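You operate a simulated robot arm through the tools that you are given. There is no shell and no other tool.

The job below is to be done with a simulated robot arm. You get a single attempt, and the scene is never put back.

JOB
Set the bolted board to 230 V, 60 Hz and address THREE.
Fine: move the blue plug over; save it last with the green key.

The check looks at the end state, three seconds after you hand in, the way a careful person would. Anything else that was tipped, shoved, dropped, spilled or broken makes it a failure.

ROBOT AND FRAMES
A 7-joint arm with a two-finger parallel gripper, fixed in place. Base frame: the origin is at the foot of the arm, x ahead of it, y to its left, z up. Units: mm, degrees, N and s.
Its first joint turns from -132.0 to 132.0 degrees. Payload 3.91 kg.
The tool frame sits at the grasp point between the pads (the TCP): z along the fingers, y along the line on which they close. The tips reach 30 mm beyond it. Largest opening 110 mm; finger width 20, thickness 10; the body of the gripper, 48 by 112 mm, starts 55 mm behind the TCP.
Orientation is told as [roll, pitch, yaw] about the base's x, y, z axes, in that order, counted from this pose: with the fingers straight down and closing along the base's y, the tool's x points along the base's -x, its y along +y and its z along -z.

CONTROLS
- The arm moves only by the tool move_arm. Its argument "steps" is a list that holds one entry, the list of rows, each a list of 7 numbers: the turn, a rotation vector about the tool's x, y, z in degrees, then the shift along the tool's x, y, z in mm, then the closure, from 0 (fully open) to 1 (shut). In form: [[[ax, ay, az, x, y, z, fingers], ...]]. A call has 1 to 20 rows; each row is the pose to reach, as a shift and turn from the pose commanded when the call began, along the tool's axes at that moment. Rows are played at 5 a second. More than 50 mm and 8.6 degrees between two rows, or a gripper value outside its range, and nothing of the call is played. A pose out of reach is approached as far as the arm can. The call stops where the force on the tool passes 40 N (or 10 N more than at its start, if that is more) or the arm is blocked; 0.2 s more then pass. The fingers move at their own pace (about 108 mm/s each) and stop on an object; they squeeze with about 30 N. The grip force told is the motor's: it shows also when the fingers shut on nothing. Time passes only in rows, and 0.2 s behind the last, so rows that repeat a pose let the fingers close. It gives the time, the measured TCP pose, the force on the tool (base axes), the opening and the grip force at its end, in the units of the frame above (readings bear some noise), with the torque about the TCP (base axes, N m) and any sound that the robot's microphone picked up.
- Cameras (640 x 400 px; columns grow to the right, rows downward): "scene" is fixed at [220, 648.2, 1385.4]; the picture's right is [-0.53, -0.85, 0.00], its down [-0.57, 0.36, -0.74] and it looks along [0.62, -0.39, -0.68] (base axes); focal length 312 px, centre (320, 200). "wrist" rides on the gripper at [72, 17, -103] in the tool frame; the picture's right is [-0.23, 0.97, 0.00], its down [-0.76, -0.18, -0.62] and it looks along [-0.61, -0.14, 0.78] (tool axes); focal length 222 px, centre (320, 200). There is no depth. A picture from a camera that has moved, and an enlarged one, comes with that camera's place and axes in the base frame and with its lens.
- camera(camera): a new picture of that camera. It takes no simulated time.
- zoom(camera, box): a new picture of the part [left, top, right, bottom] of that camera's present view, enlarged. It takes no simulated time.
- close_job(): hands the job in; it is judged then, once.

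Nothing tells you positions but the pictures and the camera data. Unless the task says otherwise, let go and move clear before handing in.

The tools are called after "Call:" by a JSON object that holds its "name" and its "arguments". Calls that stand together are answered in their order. move_arm: Moves the arm, as the interface text tells. Its arguments: {"type":"object","properties":{"steps":{"type":"array","items":{"type":"array","items":{"type":"array","items":{"type":"number"}}}}},"required":["steps"]} The other tools are called the same way: camera (camera) takes a picture; zoom (camera, box) takes an enlarged picture of a part of a camera's view; close_job () hands the job in.

At the start:

```text
t: 0.0
position: [659.1, 277.3, 1095.6]
orientation: [0.0, 0.0, -0.1]
ft_force: [0.1, 0.4, 0.2]
wrist_torque: [-0.01, -0.04, -0.04]
opening: 110.1
grasp_force: 0.2
```

scene: 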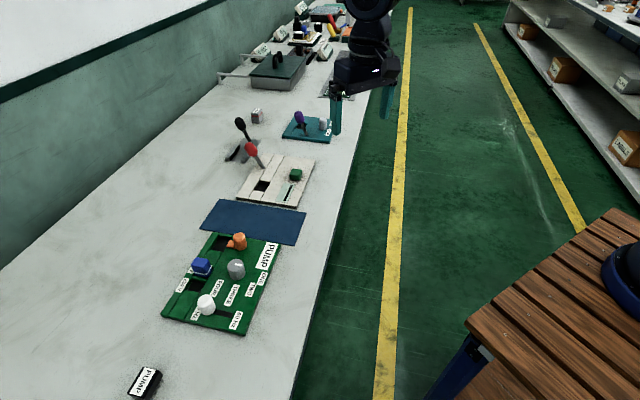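
wrist: 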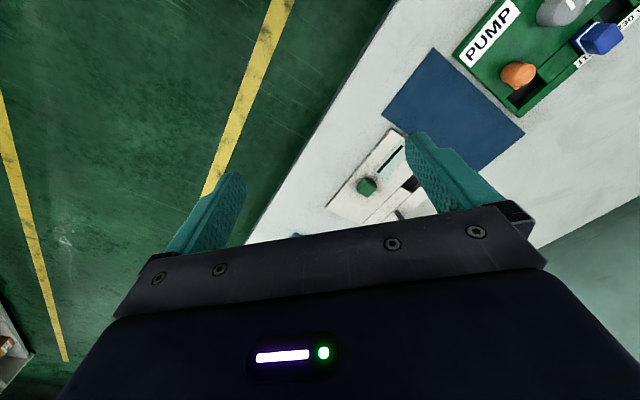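

I see a bench with several boards: a green one labelled PUMP with blue, orange, grey and white controls, a white one with a green key or button and levers, and a teal one further off. I'll zoom in to work out which board is bolted and what each control does.

Call:
{"name": "zoom", "arguments": {"camera": "scene", "box": [150, 220, 300, 345]}}

Call:
{"name": "zoom", "arguments": {"camera": "scene", "box": [210, 100, 350, 215]}}

Call:
{"name": "zoom", "arguments": {"camera": "scene", "box": [210, 0, 370, 110]}}

Call:
{"name": "zoom", "arguments": {"camera": "wrist", "box": [440, 0, 640, 125]}}

```text
3.20 times, centred on (225, 282) of scene
camera zoom: at [220.0, 648.2, 1385.4], right [-0.53, -0.85, 0.0], down [-0.57, 0.36, -0.74], along [0.62, -0.39, -0.68], focal length 1000 px, centre (624, -64)
```

zoom: 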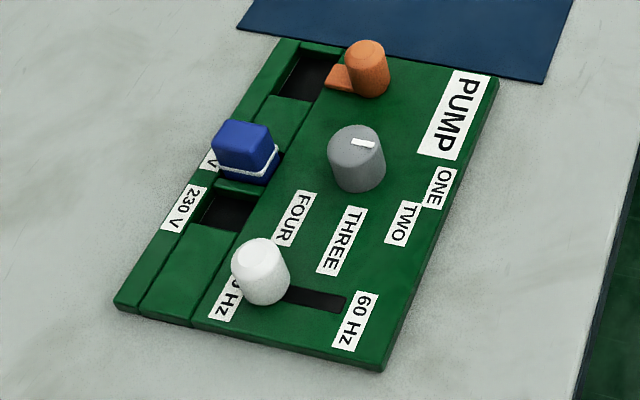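

```text
3.48 times, centred on (280, 158) of scene
camera zoom: at [220.0, 648.2, 1385.4], right [-0.53, -0.85, 0.0], down [-0.57, 0.36, -0.74], along [0.62, -0.39, -0.68], focal length 1087 px, centre (459, 348)
```

zoom: 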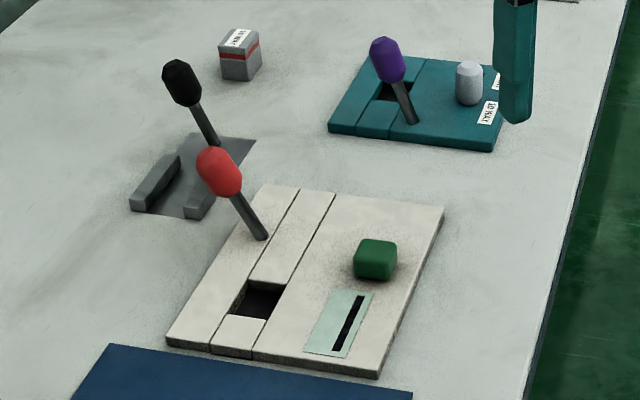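

```text
3.64 times, centred on (290, 55) of scene
camera zoom: at [220.0, 648.2, 1385.4], right [-0.53, -0.85, 0.0], down [-0.57, 0.36, -0.74], along [0.62, -0.39, -0.68], focal length 1136 px, centre (429, 727)
```

zoom: 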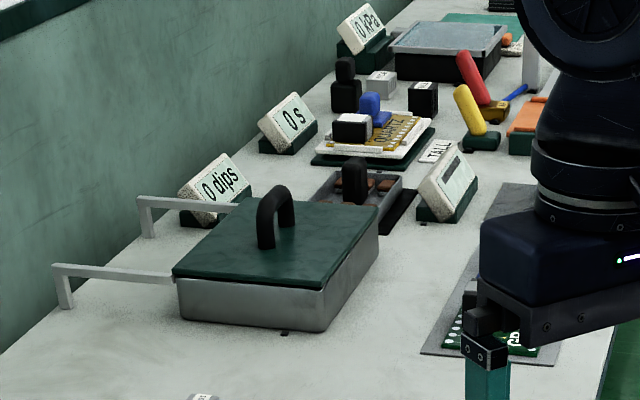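

```text
3.20 times, centred on (540, 62) of wrist
camera zoom: at [587.3, 294.7, 1197.6], right [0.23, 0.97, 0.0], down [0.76, -0.18, 0.62], along [0.61, -0.14, -0.78], focal length 711 px, centre (-384, 640)
```

zoom: 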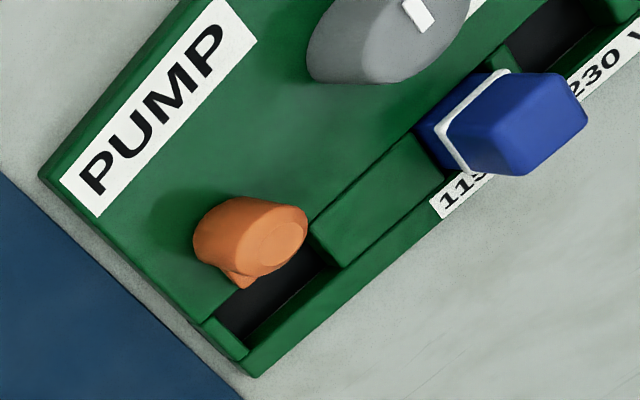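

The green PUMP board carries the 115/230 V plug, a Hz slider and an address knob. Next I'll look closely at the other boards, the tag and the orange part to find the green key and learn how it works.

Call:
{"name": "zoom", "arguments": {"camera": "scene", "box": [110, 350, 190, 400]}}

Call:
{"name": "zoom", "arguments": {"camera": "scene", "box": [230, 150, 320, 210]}}

Call:
{"name": "zoom", "arguments": {"camera": "scene", "box": [195, 222, 285, 282]}}

Call:
{"name": "zoom", "arguments": {"camera": "scene", "box": [280, 100, 345, 145]}}

Call:
{"name": "zoom", "arguments": {"camera": "wrist", "box": [320, 120, 440, 240]}}

Call:
{"name": "zoom", "arguments": {"camera": "scene", "box": [280, 0, 370, 60]}}

```text
8.00 times, centred on (150, 375) of scene
camera zoom: at [220.0, 648.2, 1385.4], right [-0.53, -0.85, 0.0], down [-0.57, 0.36, -0.74], along [0.62, -0.39, -0.68], focal length 2500 px, centre (1680, -1200)
```

zoom: 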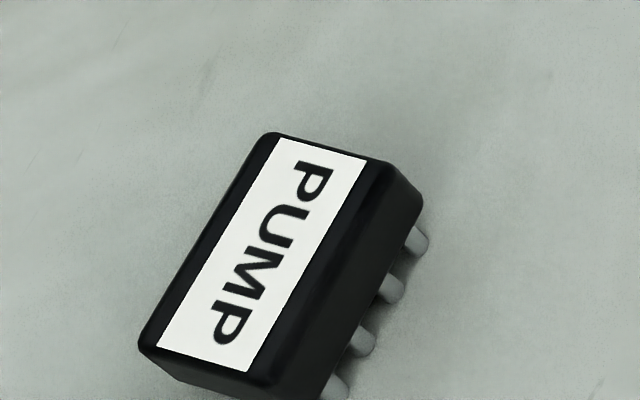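

```text
6.67 times, centred on (275, 180) of scene
camera zoom: at [220.0, 648.2, 1385.4], right [-0.53, -0.85, 0.0], down [-0.57, 0.36, -0.74], along [0.62, -0.39, -0.68], focal length 2083 px, centre (620, 333)
```

zoom: 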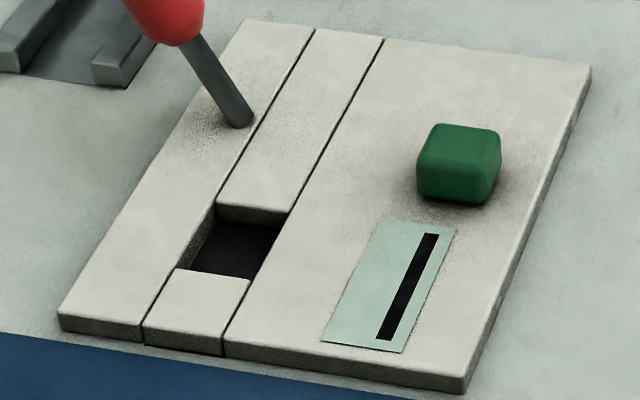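

```text
6.67 times, centred on (240, 252) of scene
camera zoom: at [220.0, 648.2, 1385.4], right [-0.53, -0.85, 0.0], down [-0.57, 0.36, -0.74], along [0.62, -0.39, -0.68], focal length 2083 px, centre (853, -147)
```

zoom: 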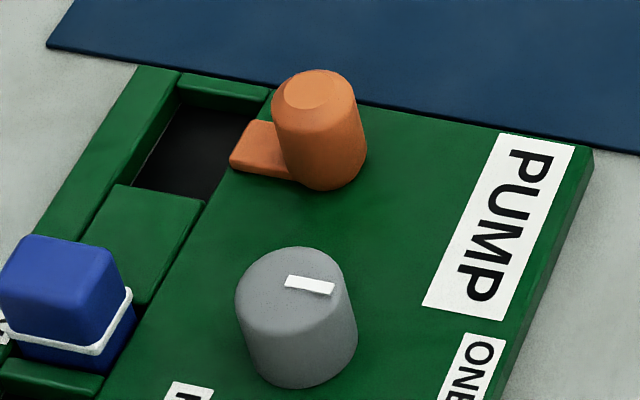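

```text
8.89 times, centred on (312, 122) of scene
camera zoom: at [220.0, 648.2, 1385.4], right [-0.53, -0.85, 0.0], down [-0.57, 0.36, -0.74], along [0.62, -0.39, -0.68], focal length 2778 px, centre (387, 889)
```

zoom: 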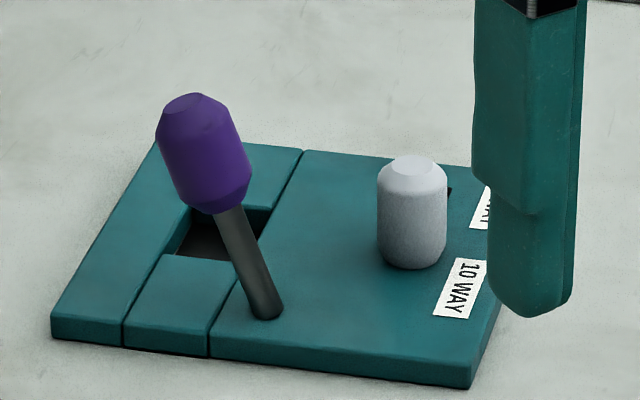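

```text
3.33 times, centred on (380, 180) of wrist
camera zoom: at [587.3, 294.7, 1197.6], right [0.23, 0.97, 0.0], down [0.76, -0.18, 0.62], along [0.61, -0.14, -0.78], focal length 740 px, centre (120, 267)
```

zoom: 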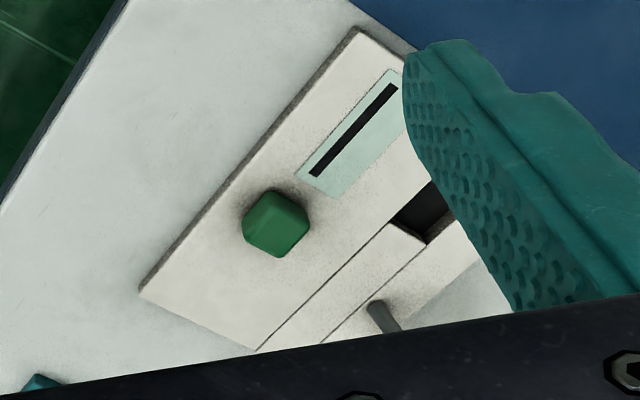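

```text
6.67 times, centred on (325, 30) of scene
camera zoom: at [220.0, 648.2, 1385.4], right [-0.53, -0.85, 0.0], down [-0.57, 0.36, -0.74], along [0.62, -0.39, -0.68], focal length 2083 px, centre (287, 1333)
```

zoom: 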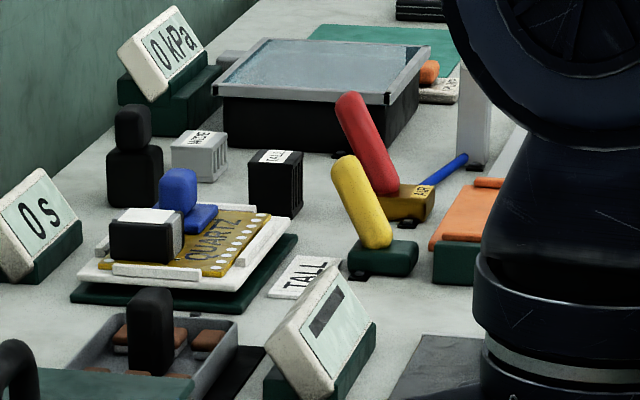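

The only green key I can see so far is the one on the cream board, with a small display strip next to it. I'll turn the gripper to match the boards, which sit at about 45°, and hover over the PUMP board for a closer look.

Call:
{"name": "move_arm", "arguments": {"steps": [[[0, 0, -5.6, 18, 31, 11, 0], [0, 0, -11.2, 36, 62, 21, 0], [0, 0, -16.8, 54, 92, 32, 0], [0, 0, -22.5, 72, 123, 43, 0], [0, 0, -28, 90, 154, 53, 0], [0, 0, -33.6, 109, 185, 64, 0], [0, 0, -39.3, 127, 215, 75, 0], [0, 0, -45, 145, 246, 85, 0], [0, 0, -45, 145, 246, 85, 0]]]}}

Call:
{"name": "camera", "arguments": {"camera": "wrist"}}

Call:
{"name": "camera", "arguments": {"camera": "scene"}}

```text
t: 2.0
position: [514.6, 523.4, 1009.2]
orientation: [0.0, 0.1, 45.0]
ft_force: [-0.9, 1.1, 0.7]
wrist_torque: [0.01, -0.02, -0.01]
opening: 110.1
grasp_force: 0.1
```

```text
taken
camera wrist: at [450.4, 484.0, 1112.8], right [-0.53, 0.85, 0.0], down [0.66, 0.41, 0.62], along [0.53, 0.33, -0.78], focal length 222 px, centre (320, 200)
```

wrist: 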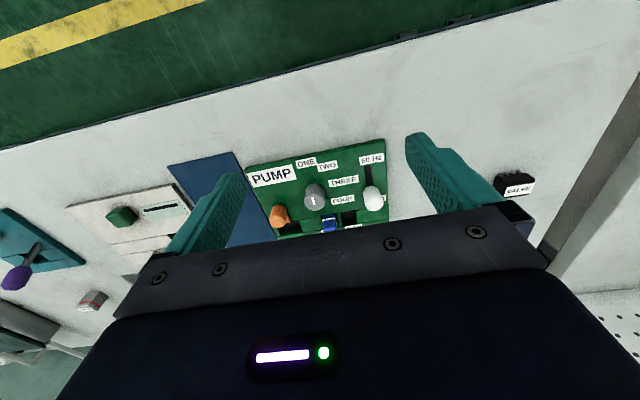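

```text
taken
```

scene: 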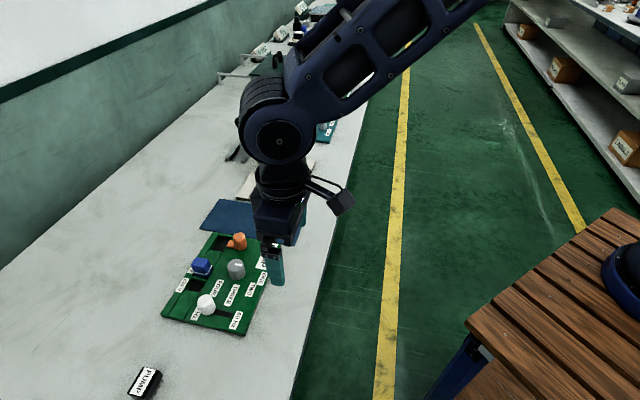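

The wrist camera is mounted upside-down, with the image top towards the robot. The gripper hides part of the board, so I'll move outward to bring the board into the clear upper part of the view.

Call:
{"name": "zoom", "arguments": {"camera": "wrist", "box": [470, 150, 570, 212]}}

Call:
{"name": "move_arm", "arguments": {"steps": [[[0, 0, 0, -36, -8, 2, 0], [0, 0, 0, -73, -16, 4, 0], [0, 0, 0, -109, -24, 6, 0], [0, 0, 0, -146, -32, 8, 0], [0, 0, 0, -182, -40, 10, 0], [0, 0, 0, -182, -40, 10, 0]]]}}

Call:
{"name": "camera", "arguments": {"camera": "wrist"}}

Call:
{"name": "zoom", "arguments": {"camera": "wrist", "box": [220, 0, 440, 138]}}

```text
6.40 times, centred on (520, 181) of wrist
camera zoom: at [450.4, 484.0, 1112.8], right [-0.53, 0.85, 0.0], down [0.66, 0.41, 0.62], along [0.53, 0.33, -0.78], focal length 1422 px, centre (-960, 322)
```

zoom: 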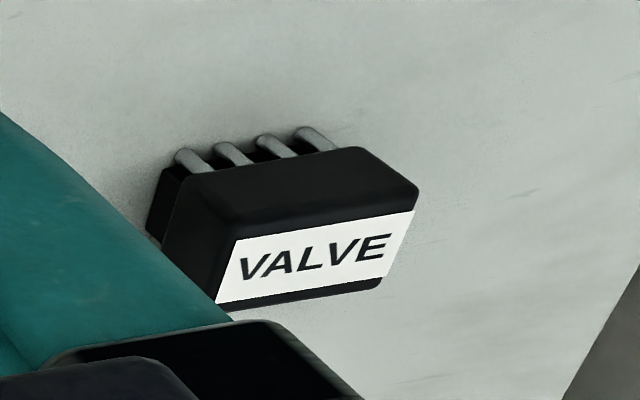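

```text
t: 3.4
position: [671.1, 625.2, 998.2]
orientation: [0.0, 0.0, 45.0]
ft_force: [-0.3, 0.8, 0.5]
wrist_torque: [-0.01, 0.04, 0.0]
opening: 109.9
grasp_force: 0.1
```

```text
taken
camera wrist: at [608.0, 585.3, 1101.6], right [-0.53, 0.85, 0.0], down [0.66, 0.41, 0.62], along [0.53, 0.33, -0.78], focal length 222 px, centre (320, 200)
```

wrist: 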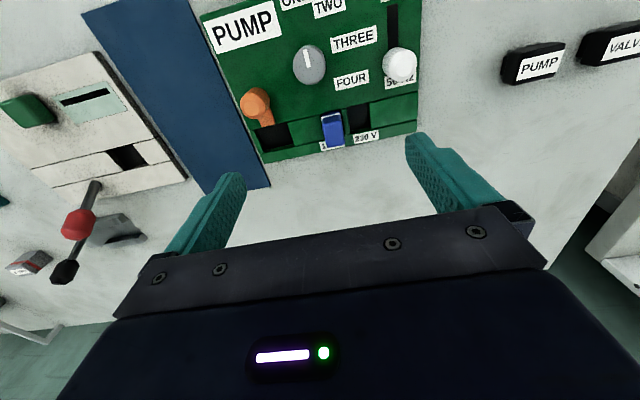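

```text
2.90 times, centred on (330, 69) of wrist
camera zoom: at [608.0, 585.3, 1101.6], right [-0.53, 0.85, 0.0], down [0.66, 0.41, 0.62], along [0.53, 0.33, -0.78], focal length 644 px, centre (291, 580)
```

zoom: 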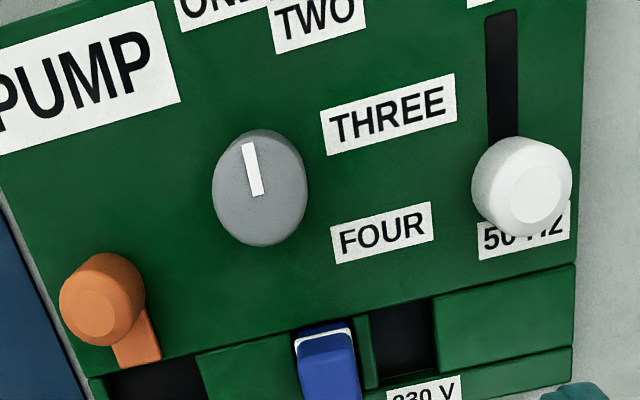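

There are two loose chips, PUMP and VALVE, which must stay where they are. The zoom gives real detail, so I'll measure the controls on the PUMP board from this pose.

Call:
{"name": "zoom", "arguments": {"camera": "wrist", "box": [270, 30, 390, 105]}}

Call:
{"name": "zoom", "arguments": {"camera": "wrist", "box": [230, 75, 390, 175]}}

Call:
{"name": "zoom", "arguments": {"camera": "wrist", "box": [340, 0, 440, 62]}}

Call:
{"name": "zoom", "arguments": {"camera": "wrist", "box": [0, 50, 200, 175]}}

```text
5.33 times, centred on (330, 68) of wrist
camera zoom: at [608.0, 585.3, 1101.6], right [-0.53, 0.85, 0.0], down [0.66, 0.41, 0.62], along [0.53, 0.33, -0.78], focal length 1185 px, centre (267, 907)
```

zoom: 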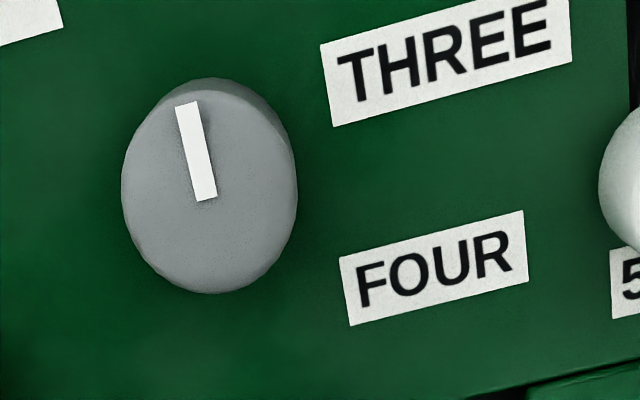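

```text
4.00 times, centred on (310, 125) of wrist
camera zoom: at [608.0, 585.3, 1101.6], right [-0.53, 0.85, 0.0], down [0.66, 0.41, 0.62], along [0.53, 0.33, -0.78], focal length 888 px, centre (360, 500)
```

zoom: 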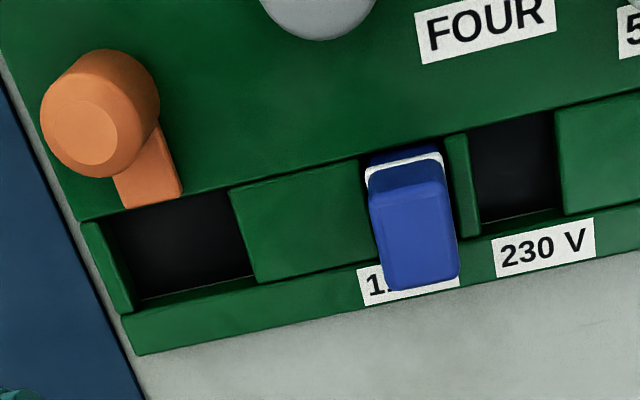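

```text
6.40 times, centred on (390, 31) of wrist
camera zoom: at [608.0, 585.3, 1101.6], right [-0.53, 0.85, 0.0], down [0.66, 0.41, 0.62], along [0.53, 0.33, -0.78], focal length 1422 px, centre (-128, 1282)
```

zoom: 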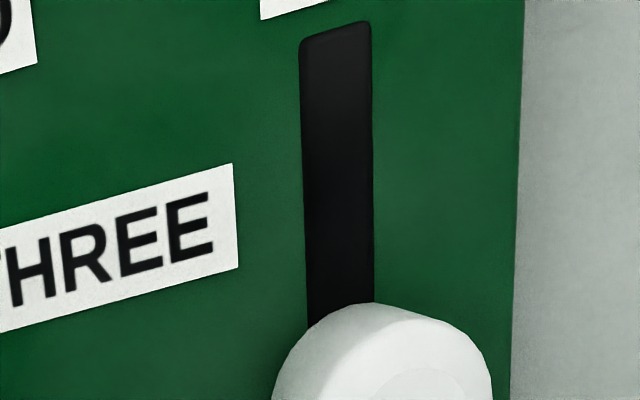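

```text
3.20 times, centred on (100, 112) of wrist
camera zoom: at [608.0, 585.3, 1101.6], right [-0.53, 0.85, 0.0], down [0.66, 0.41, 0.62], along [0.53, 0.33, -0.78], focal length 711 px, centre (1024, 480)
```

zoom: 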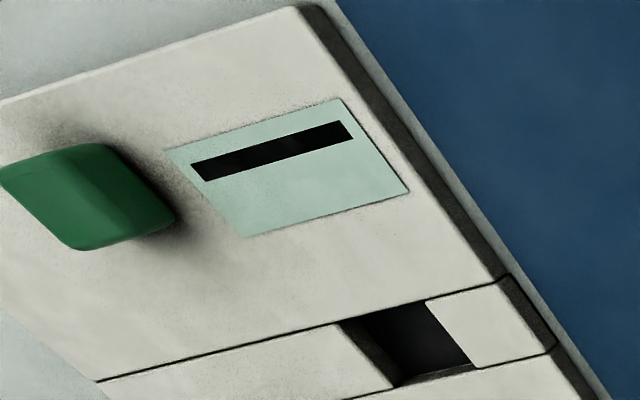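

The display next to the green key shows a dash. I'll shift towards the robot for a second view, which gives parallax for heights and lets me see the ONE, TWO and 60 Hz labels.

Call:
{"name": "move_arm", "arguments": {"steps": [[[0, 0, 0, 35, 0, 0, 0], [0, 0, 0, 70, 0, 0, 0], [0, 0, 0, 70, 0, 0, 0], [0, 0, 0, 70, 0, 0, 0]]]}}

Call:
{"name": "camera", "arguments": {"camera": "wrist"}}

Call:
{"name": "zoom", "arguments": {"camera": "wrist", "box": [230, 60, 390, 160]}}

Call:
{"name": "zoom", "arguments": {"camera": "wrist", "box": [300, 60, 420, 135]}}

Call:
{"name": "zoom", "arguments": {"camera": "wrist", "box": [230, 120, 390, 220]}}

```text
t: 4.4
position: [621.1, 574.3, 1000.3]
orientation: [0.1, 0.0, 45.1]
ft_force: [0.3, 0.3, -0.2]
wrist_torque: [-0.03, -0.02, 0.0]
opening: 109.7
grasp_force: 0.1
```

```text
taken
camera wrist: at [558.6, 535.3, 1102.5], right [-0.53, 0.85, 0.0], down [0.66, 0.41, 0.62], along [0.53, 0.33, -0.78], focal length 222 px, centre (320, 200)
```

wrist: 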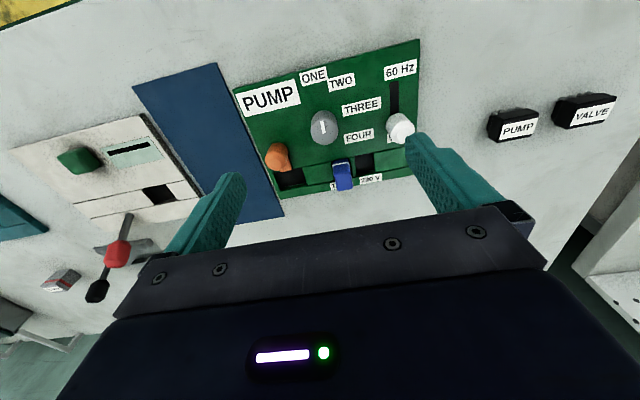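

```text
4.00 times, centred on (310, 110) of wrist
camera zoom: at [558.6, 535.3, 1102.5], right [-0.53, 0.85, 0.0], down [0.66, 0.41, 0.62], along [0.53, 0.33, -0.78], focal length 888 px, centre (360, 560)
```

zoom: 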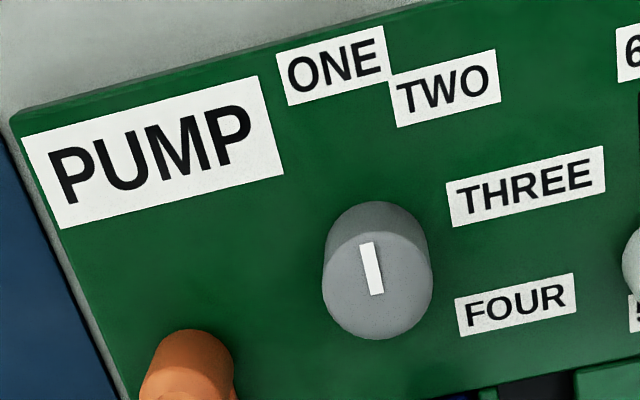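

```text
5.33 times, centred on (360, 98) of wrist
camera zoom: at [558.6, 535.3, 1102.5], right [-0.53, 0.85, 0.0], down [0.66, 0.41, 0.62], along [0.53, 0.33, -0.78], focal length 1185 px, centre (107, 747)
```

zoom: 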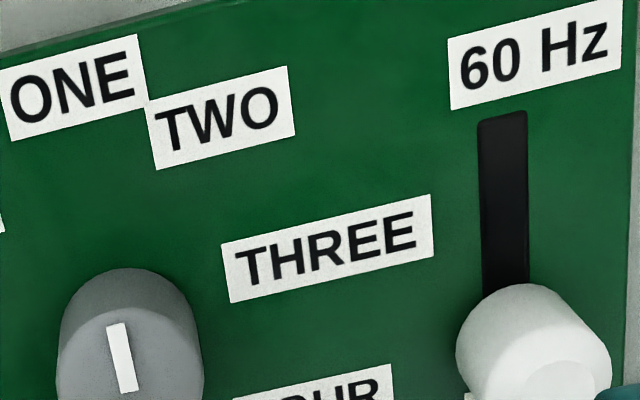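

```text
4.00 times, centred on (310, 170) of wrist
camera zoom: at [558.6, 535.3, 1102.5], right [-0.53, 0.85, 0.0], down [0.66, 0.41, 0.62], along [0.53, 0.33, -0.78], focal length 888 px, centre (360, 320)
```

zoom: 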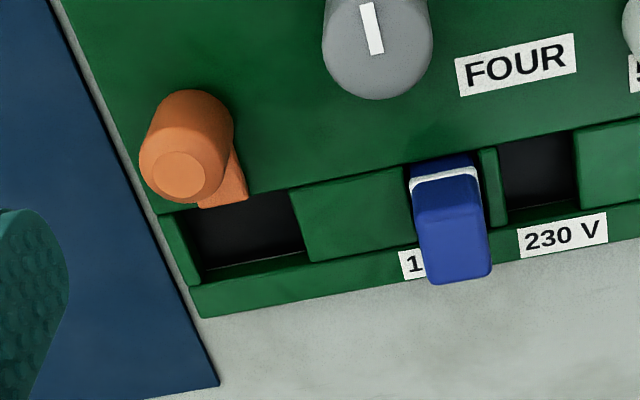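

The board is square to the gripper at yaw 45°, and its top is at about z 812. The knob currently points at ONE, the slider is at 50 Hz and the plug is in 115 V. I'll zoom further on the plug, the socket and the white knob to measure them.

Call:
{"name": "zoom", "arguments": {"camera": "wrist", "box": [310, 140, 390, 190]}}

Call:
{"name": "zoom", "arguments": {"camera": "scene", "box": [170, 250, 230, 300]}}

Call:
{"name": "zoom", "arguments": {"camera": "scene", "box": [180, 280, 250, 330]}}

Call:
{"name": "zoom", "arguments": {"camera": "wrist", "box": [370, 95, 430, 145]}}

Call:
{"name": "zoom", "arguments": {"camera": "wrist", "box": [0, 100, 220, 238]}}

```text
8.00 times, centred on (350, 165) of wrist
camera zoom: at [558.6, 535.3, 1102.5], right [-0.53, 0.85, 0.0], down [0.66, 0.41, 0.62], along [0.53, 0.33, -0.78], focal length 1777 px, centre (80, 480)
```

zoom: 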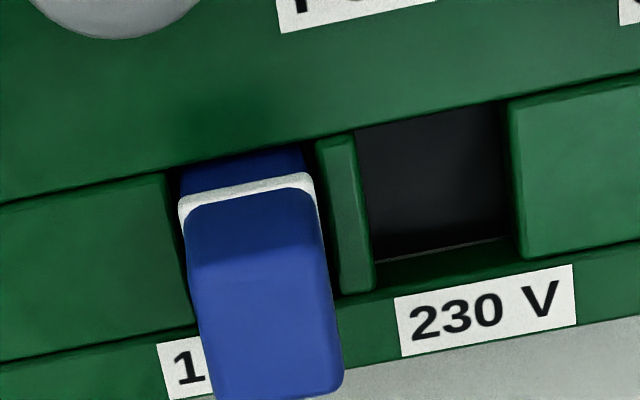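

```text
8.00 times, centred on (200, 275) of scene
camera zoom: at [220.0, 648.2, 1385.4], right [-0.53, -0.85, 0.0], down [-0.57, 0.36, -0.74], along [0.62, -0.39, -0.68], focal length 2500 px, centre (1280, -400)
```

zoom: 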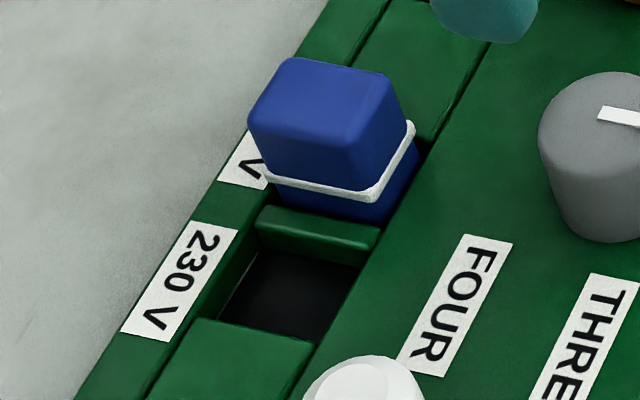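

```text
8.00 times, centred on (215, 305) of scene
camera zoom: at [220.0, 648.2, 1385.4], right [-0.53, -0.85, 0.0], down [-0.57, 0.36, -0.74], along [0.62, -0.39, -0.68], focal length 2500 px, centre (1160, -640)
```

zoom: 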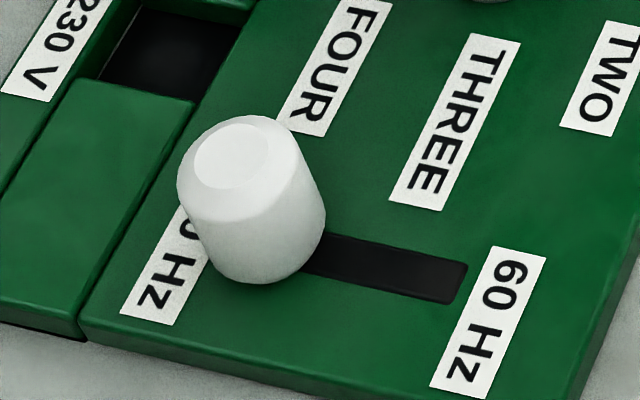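

```text
8.00 times, centred on (400, 120) of wrist
camera zoom: at [558.6, 535.3, 1102.5], right [-0.53, 0.85, 0.0], down [0.66, 0.41, 0.62], along [0.53, 0.33, -0.78], focal length 1777 px, centre (-320, 840)
```

zoom: 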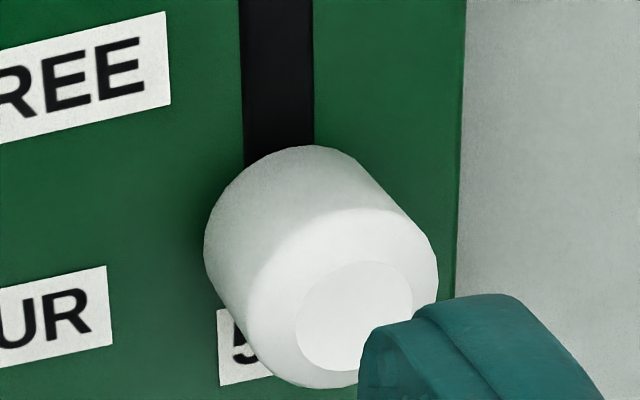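

```text
2.90 times, centred on (110, 169) of wrist
camera zoom: at [558.6, 535.3, 1102.5], right [-0.53, 0.85, 0.0], down [0.66, 0.41, 0.62], along [0.53, 0.33, -0.78], focal length 644 px, centre (929, 290)
```

zoom: 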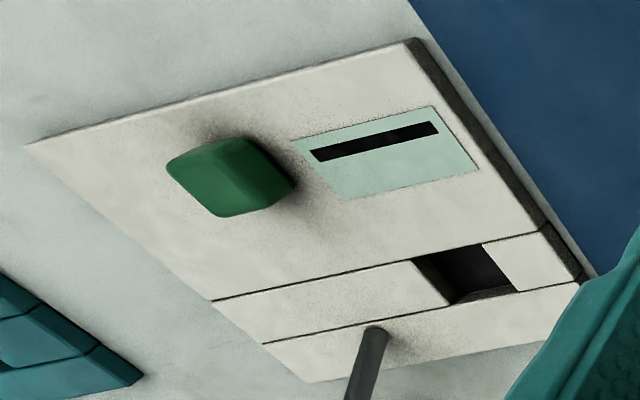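

I've located the controls. In the pose-A tool frame the white slider is at about (20, 90) and needs to travel about 40 mm towards the robot, the plug is at (-34, 9.6), the 230 V socket at (-34, 44.4), and the grey knob at (41, -2). I'll start with the slider and hover above it first.

Call:
{"name": "move_arm", "arguments": {"steps": [[[0, 0, 0, -12, 22, 0, 0.2], [0, 0, 0, -25, 45, 10, 0.45], [0, 0, 0, -38, 68, 30, 0.45], [0, 0, 0, -50, 90, 60, 0.45], [0, 0, 0, -50, 90, 100, 0.45], [0, 0, 0, -50, 90, 100, 0.45]]]}}

Call:
{"name": "camera", "arguments": {"camera": "wrist"}}

Call:
{"name": "zoom", "arguments": {"camera": "scene", "box": [150, 200, 310, 340]}}

```text
t: 5.8
position: [594.0, 673.3, 900.5]
orientation: [0.0, 0.0, 44.9]
ft_force: [0.1, 0.7, 0.0]
wrist_torque: [0.04, 0.0, -0.03]
opening: 60.6
grasp_force: 0.1
```

```text
taken
camera wrist: at [530.4, 634.4, 1002.6], right [-0.53, 0.85, 0.0], down [0.66, 0.41, 0.62], along [0.53, 0.33, -0.78], focal length 222 px, centre (320, 200)
```

wrist: 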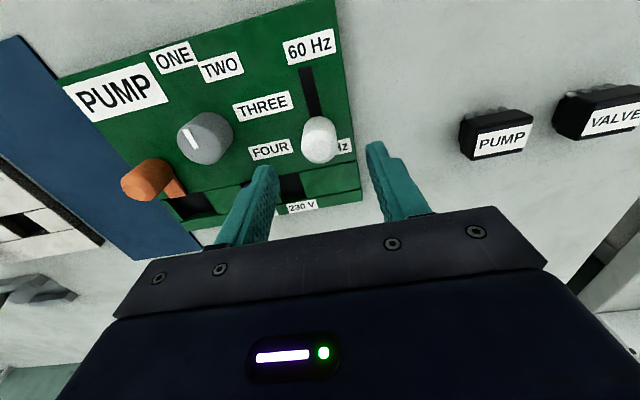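

```text
2.86 times, centred on (230, 270) of scene
camera zoom: at [220.0, 648.2, 1385.4], right [-0.53, -0.85, 0.0], down [-0.57, 0.36, -0.74], along [0.62, -0.39, -0.68], focal length 893 px, centre (577, 0)
```

zoom: 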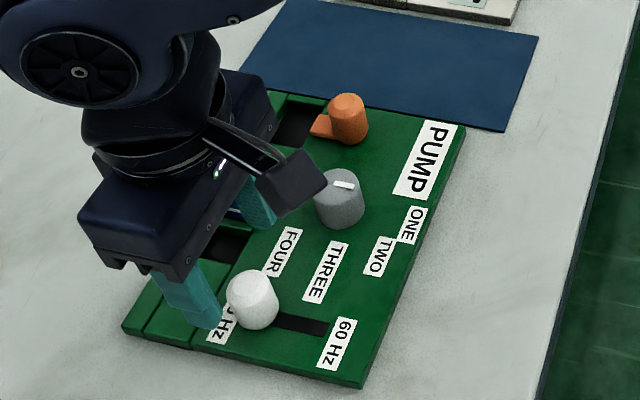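

The white knob sits right under the gripper. I'll check with a zoom, then descend around it.

Call:
{"name": "zoom", "arguments": {"camera": "wrist", "box": [270, 90, 390, 180]}}

Call:
{"name": "move_arm", "arguments": {"steps": [[[0, 0, 0, 0, 0, 12, 0.45], [0, 0, 0, 0, 0, 24, 0.45], [0, 0, 0, 0, 0, 36, 0.45], [0, 0, 0, 0, 0, 48, 0.45], [0, 0, 0, 0, 0, 48, 0.45]]]}}

Call:
{"name": "zoom", "arguments": {"camera": "wrist", "box": [220, 60, 440, 210]}}

Call:
{"name": "zoom", "arguments": {"camera": "scene", "box": [170, 250, 260, 330]}}

```text
4.44 times, centred on (330, 135) of wrist
camera zoom: at [530.4, 634.4, 1002.6], right [-0.53, 0.85, 0.0], down [0.66, 0.41, 0.62], along [0.53, 0.33, -0.78], focal length 987 px, centre (276, 489)
```

zoom: 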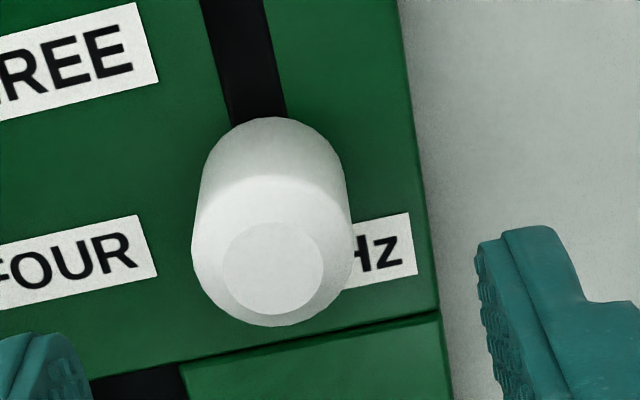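

```text
t: 7.0
position: [594.4, 674.1, 851.9]
orientation: [0.1, 0.0, 45.0]
ft_force: [0.0, 0.3, -0.6]
wrist_torque: [0.0, 0.0, 0.01]
opening: 60.4
grasp_force: 0.1
```

```text
2.67 times, centred on (330, 135) of wrist
camera zoom: at [530.6, 634.4, 954.1], right [-0.53, 0.85, 0.0], down [0.66, 0.41, 0.62], along [0.53, 0.33, -0.78], focal length 592 px, centre (293, 373)
```

zoom: 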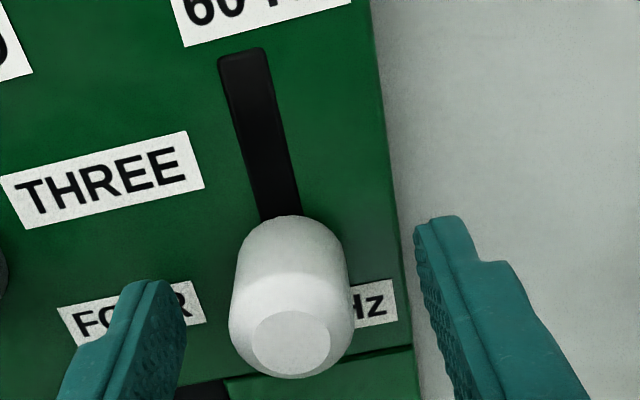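

```text
5.00 times, centred on (215, 290) of scene
camera zoom: at [220.0, 648.2, 1385.4], right [-0.53, -0.85, 0.0], down [-0.57, 0.36, -0.74], along [0.62, -0.39, -0.68], focal length 1563 px, centre (845, -250)
```

zoom: 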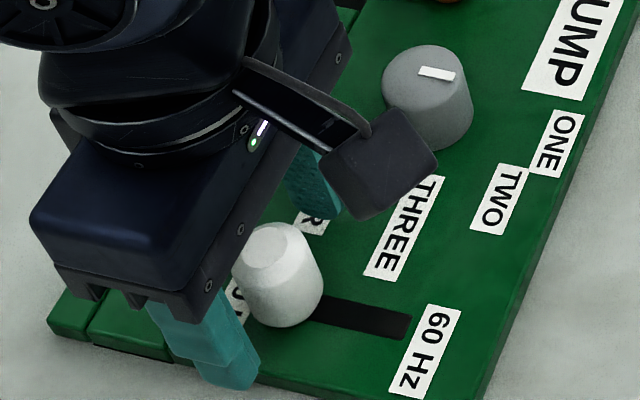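

The fingers straddle the white knob. I'll close on it and then drag it about 36 mm towards 60 Hz.

Call:
{"name": "move_arm", "arguments": {"steps": [[[0, 0, 0, 0, 0, 0, 0.7], [0, 0, 0, 0, 0, 0, 0.8], [0, 0, 0, 0, 0, 0, 0.8], [0, 0, 0, 0, 0, 0, 0.8]]]}}

```text
t: 8.0
position: [593.7, 673.4, 850.6]
orientation: [0.0, 0.0, 45.0]
ft_force: [2.0, -3.5, -1.4]
wrist_torque: [0.48, 0.38, -0.03]
opening: 26.8
grasp_force: 45.2
```

Call:
{"name": "move_arm", "arguments": {"steps": [[[0, 0, 0, 4, 0, 0, 0.8], [0, 0, 0, 8, 0, 0, 0.8], [0, 0, 0, 12, 0, 0, 0.8], [0, 0, 0, 16, 0, 0, 0.8], [0, 0, 0, 20, 0, 0, 0.8], [0, 0, 0, 24, 0, 0, 0.8], [0, 0, 0, 28, 0, 0, 0.8], [0, 0, 0, 32, 0, 0, 0.8], [0, 0, 0, 36, 0, 0, 0.8], [0, 0, 0, 38, 0, 0, 0.8]]]}}

Call:
{"name": "zoom", "arguments": {"camera": "wrist", "box": [220, 60, 440, 210]}}

Call:
{"name": "zoom", "arguments": {"camera": "scene", "box": [170, 250, 260, 330]}}

```text
t: 10.2
position: [568.7, 646.7, 852.1]
orientation: [0.0, 0.0, 45.0]
ft_force: [2.7, 0.1, -7.3]
wrist_torque: [0.62, 0.32, 0.01]
opening: 27.0
grasp_force: 45.1
```

```text
2.67 times, centred on (330, 135) of wrist
camera zoom: at [504.0, 607.5, 954.3], right [-0.53, 0.85, 0.0], down [0.66, 0.41, 0.62], along [0.53, 0.33, -0.78], focal length 592 px, centre (293, 373)
```

zoom: 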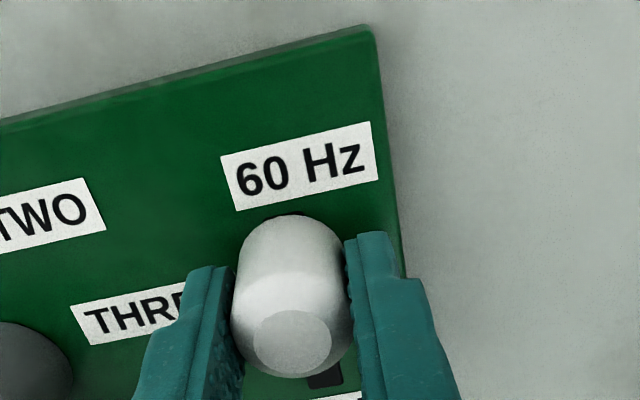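

```text
5.00 times, centred on (215, 290) of scene
camera zoom: at [220.0, 648.2, 1385.4], right [-0.53, -0.85, 0.0], down [-0.57, 0.36, -0.74], along [0.62, -0.39, -0.68], focal length 1563 px, centre (845, -250)
```

zoom: 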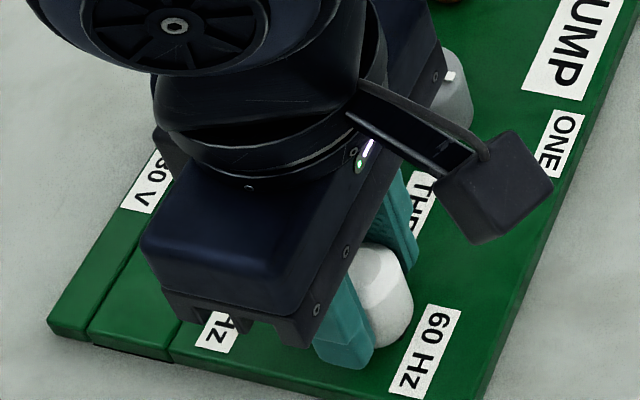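

The slider followed the gripper. I'll nudge it on in small steps to see if it reaches an end stop.

Call:
{"name": "move_arm", "arguments": {"steps": [[[0, 0, 0, 1, 0, 0, 0.8], [0, 0, 0, 2, 0, 0, 0.8], [0, 0, 0, 3, 0, 0, 0.8]]]}}

```text
t: 11.0
position: [565.2, 645.1, 852.3]
orientation: [0.0, 0.0, 45.1]
ft_force: [6.2, 4.7, -10.3]
wrist_torque: [0.43, 0.49, 0.04]
opening: 27.0
grasp_force: 45.1
```

Resistance rises at about 41 mm of travel, so this is the end of the slot. I'll ease off 1 mm, release, lift and check.

Call:
{"name": "move_arm", "arguments": {"steps": [[[0, 0, 0, -0.7, 0, 0, 0.8], [0, 0, 0, -0.7, 0, 0, 0.6], [0, 0, 0, -0.7, 0, 0, 0.45], [0, 0, 0, -0.7, 0, 0, 0.45], [0, 0, 0, -0.7, 0, -15, 0.45], [0, 0, 0, -0.7, 0, -45, 0.45], [0, 0, 0, -0.7, 0, -80, 0.45], [0, 0, 0, -0.7, 0, -80, 0.45]]]}}

Call:
{"name": "zoom", "arguments": {"camera": "wrist", "box": [220, 60, 440, 210]}}

Call:
{"name": "zoom", "arguments": {"camera": "scene", "box": [150, 230, 290, 340]}}

```text
t: 12.8
position: [564.3, 643.9, 931.1]
orientation: [0.1, 0.0, 45.0]
ft_force: [-0.9, 0.2, 0.0]
wrist_torque: [-0.01, -0.02, -0.01]
opening: 60.4
grasp_force: 0.1
```

```text
2.67 times, centred on (330, 135) of wrist
camera zoom: at [501.8, 605.1, 1034.5], right [-0.53, 0.85, 0.0], down [0.66, 0.41, 0.62], along [0.53, 0.33, -0.78], focal length 592 px, centre (293, 373)
```

zoom: 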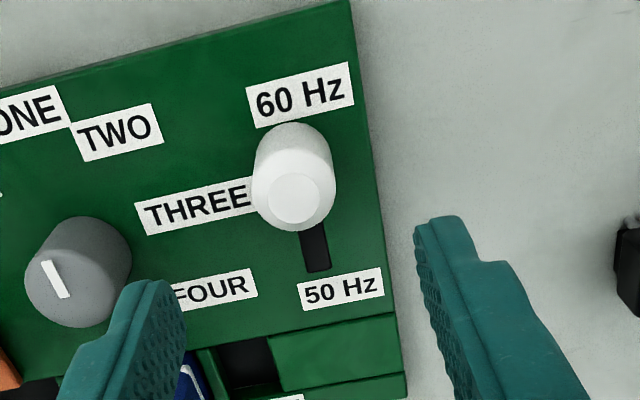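

```text
3.64 times, centred on (220, 285) of scene
camera zoom: at [220.0, 648.2, 1385.4], right [-0.53, -0.85, 0.0], down [-0.57, 0.36, -0.74], along [0.62, -0.39, -0.68], focal length 1136 px, centre (684, -109)
```

zoom: 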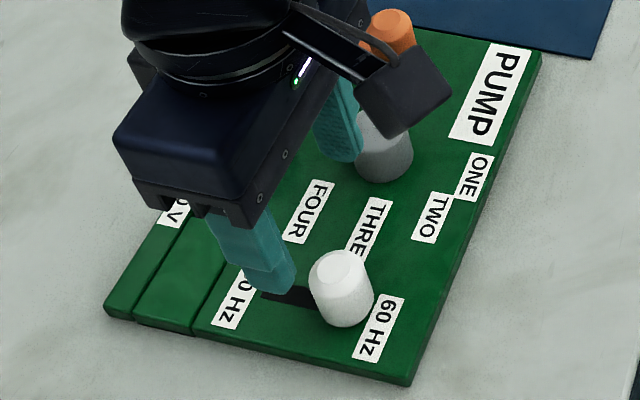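

The slider is at 60 Hz. Next I'll move above the blue plug.

Call:
{"name": "move_arm", "arguments": {"steps": [[[0, 0, 0, -24, -20, 0, 0.45], [0, 0, 0, -48, -40, 0, 0.45], [0, 0, 0, -72, -60, 0, 0.45], [0, 0, 0, -94.5, -80.4, 0, 0.45], [0, 0, 0, -94.5, -80.4, 25, 0.45], [0, 0, 0, -94.5, -80.4, 25, 0.45]]]}}

Call:
{"name": "camera", "arguments": {"camera": "wrist"}}

Call:
{"name": "zoom", "arguments": {"camera": "wrist", "box": [220, 60, 440, 210]}}

Call:
{"name": "zoom", "arguments": {"camera": "scene", "box": [150, 220, 290, 330]}}

```text
t: 14.2
position: [689.7, 654.6, 906.2]
orientation: [0.0, 0.0, 44.9]
ft_force: [0.0, 0.6, -1.1]
wrist_torque: [0.0, -0.01, -0.03]
opening: 60.1
grasp_force: 0.1
```

```text
taken
camera wrist: at [626.8, 615.8, 1009.6], right [-0.53, 0.85, 0.0], down [0.66, 0.41, 0.62], along [0.53, 0.33, -0.78], focal length 222 px, centre (320, 200)
```

wrist: 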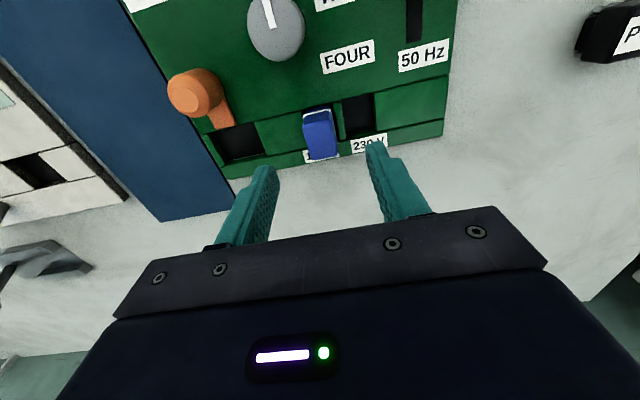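

```text
2.67 times, centred on (330, 135) of wrist
camera zoom: at [626.8, 615.8, 1009.6], right [-0.53, 0.85, 0.0], down [0.66, 0.41, 0.62], along [0.53, 0.33, -0.78], focal length 592 px, centre (293, 373)
```

zoom: 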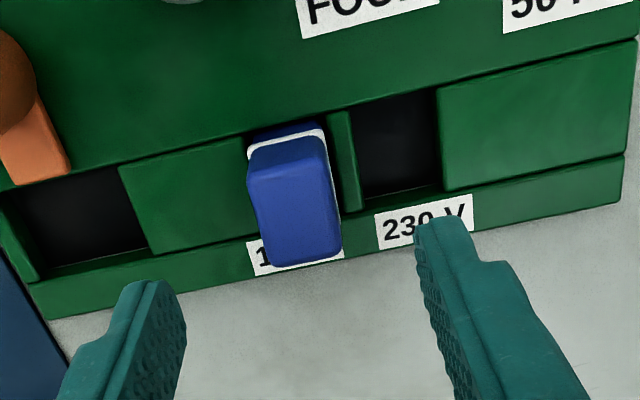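

```text
3.64 times, centred on (220, 275) of scene
camera zoom: at [220.0, 648.2, 1385.4], right [-0.53, -0.85, 0.0], down [-0.57, 0.36, -0.74], along [0.62, -0.39, -0.68], focal length 1136 px, centre (684, -73)
```

zoom: 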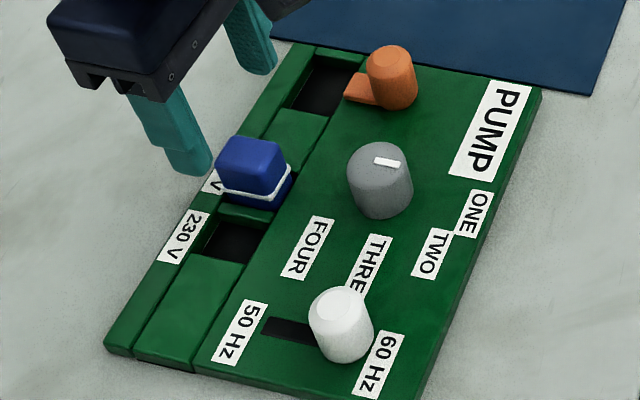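

Call:
{"name": "zoom", "arguments": {"camera": "wrist", "box": [290, 95, 370, 165]}}

Call:
{"name": "zoom", "arguments": {"camera": "scene", "box": [175, 245, 240, 290]}}

```text
5.71 times, centred on (330, 130) of wrist
camera zoom: at [626.8, 615.8, 1009.6], right [-0.53, 0.85, 0.0], down [0.66, 0.41, 0.62], along [0.53, 0.33, -0.78], focal length 1269 px, centre (263, 600)
```

zoom: 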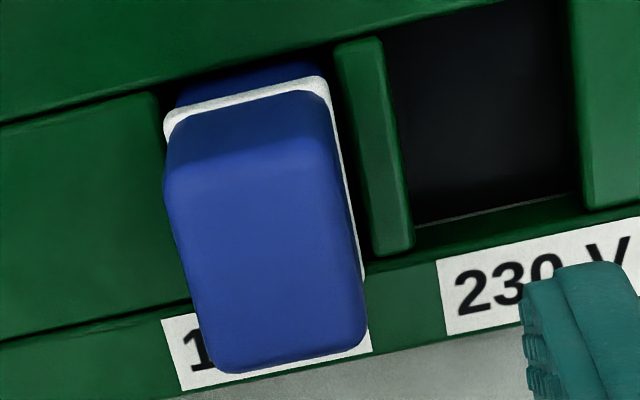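

```text
8.89 times, centred on (208, 268) of scene
camera zoom: at [220.0, 648.2, 1385.4], right [-0.53, -0.85, 0.0], down [-0.57, 0.36, -0.74], along [0.62, -0.39, -0.68], focal length 2778 px, centre (1320, -400)
```

zoom: 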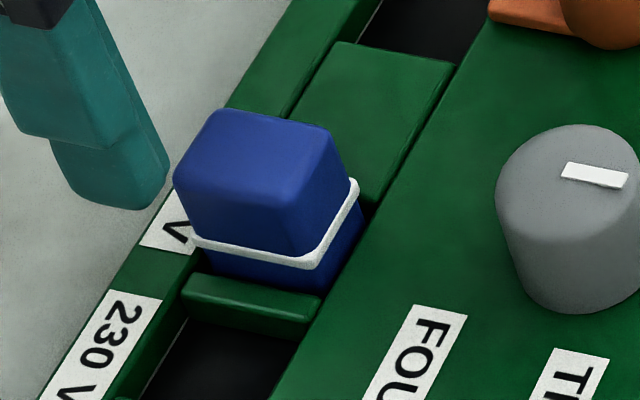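

The plug is centred under the gripper to within about 0.5 mm. I'll descend until the tips are just above the board and close on it.

Call:
{"name": "move_arm", "arguments": {"steps": [[[0, 0, 0, 0, 0.5, 15, 0.45], [0, 0, 0, 0, 0.5, 30, 0.45], [0, 0, 0, 0, 0.5, 45, 0.45], [0, 0, 0, 0, 0.5, 54, 0.45], [0, 0, 0, 0, 0.5, 60, 0.45], [0, 0, 0, 0, 0.5, 60, 0.45]]]}}

Call:
{"name": "zoom", "arguments": {"camera": "scene", "box": [165, 235, 255, 300]}}

Call:
{"name": "zoom", "arguments": {"camera": "wrist", "box": [240, 80, 420, 200]}}

```text
t: 15.6
position: [689.0, 654.3, 847.8]
orientation: [0.0, 0.0, 45.0]
ft_force: [0.3, 0.0, -1.4]
wrist_torque: [0.0, 0.01, 0.0]
opening: 60.7
grasp_force: 0.1
```

```text
6.15 times, centred on (210, 268) of scene
camera zoom: at [220.0, 648.2, 1385.4], right [-0.53, -0.85, 0.0], down [-0.57, 0.36, -0.74], along [0.62, -0.39, -0.68], focal length 1923 px, centre (997, -215)
```

zoom: 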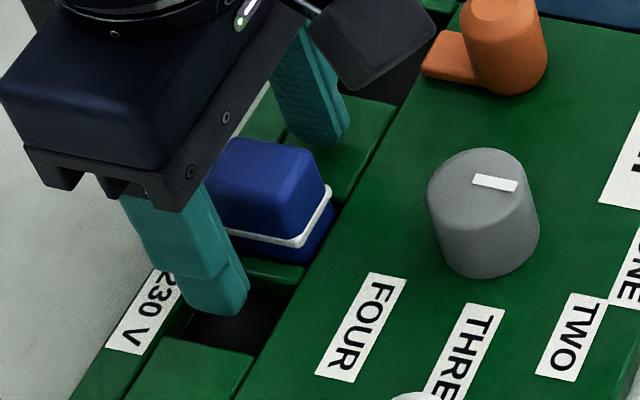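

```text
3.33 times, centred on (330, 140) of wrist
camera zoom: at [625.5, 616.4, 949.5], right [-0.53, 0.85, 0.0], down [0.66, 0.41, 0.62], along [0.53, 0.33, -0.78], focal length 740 px, centre (287, 400)
```

zoom: 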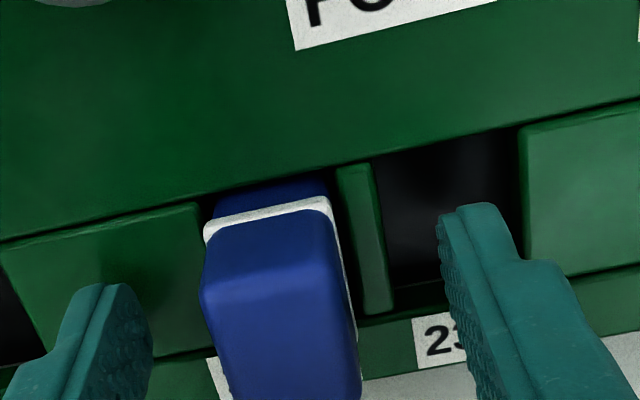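

Call:
{"name": "move_arm", "arguments": {"steps": [[[0, 0, 0, 0, 0, 0, 0.7], [0, 0, 0, 0, 0, 0, 0.8], [0, 0, 0, 0, 0, 0, 0.85], [0, 0, 0, 0, 0, 0, 0.9], [0, 0, 0, 0, 0, 0, 0.9]]]}}

Call:
{"name": "zoom", "arguments": {"camera": "wrist", "box": [240, 80, 420, 200]}}

Call:
{"name": "zoom", "arguments": {"camera": "scene", "box": [165, 235, 255, 300]}}

```text
t: 16.8
position: [688.9, 654.5, 847.6]
orientation: [0.0, 0.0, 44.9]
ft_force: [-0.3, 1.1, 0.1]
wrist_torque: [0.02, 0.01, -0.02]
opening: 23.1
grasp_force: 30.1
```

```text
3.33 times, centred on (330, 140) of wrist
camera zoom: at [625.5, 616.3, 949.5], right [-0.53, 0.85, 0.0], down [0.66, 0.41, 0.62], along [0.53, 0.33, -0.78], focal length 740 px, centre (287, 400)
```

zoom: 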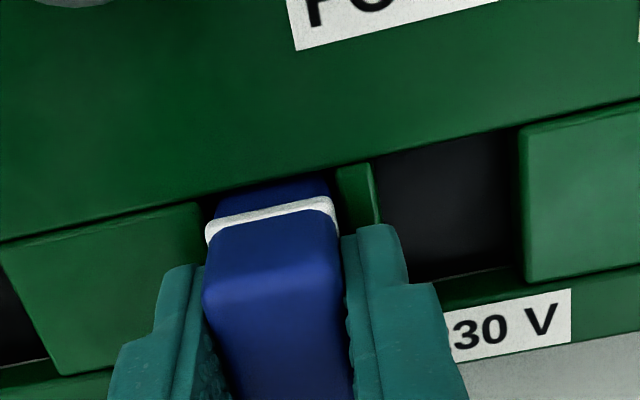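

```text
6.15 times, centred on (210, 268) of scene
camera zoom: at [220.0, 648.2, 1385.4], right [-0.53, -0.85, 0.0], down [-0.57, 0.36, -0.74], along [0.62, -0.39, -0.68], focal length 1923 px, centre (997, -215)
```

zoom: 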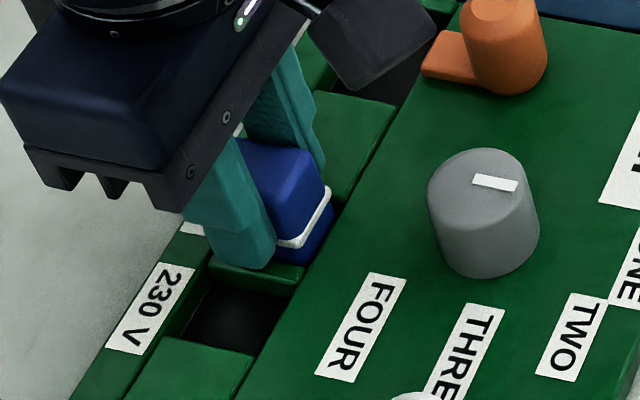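

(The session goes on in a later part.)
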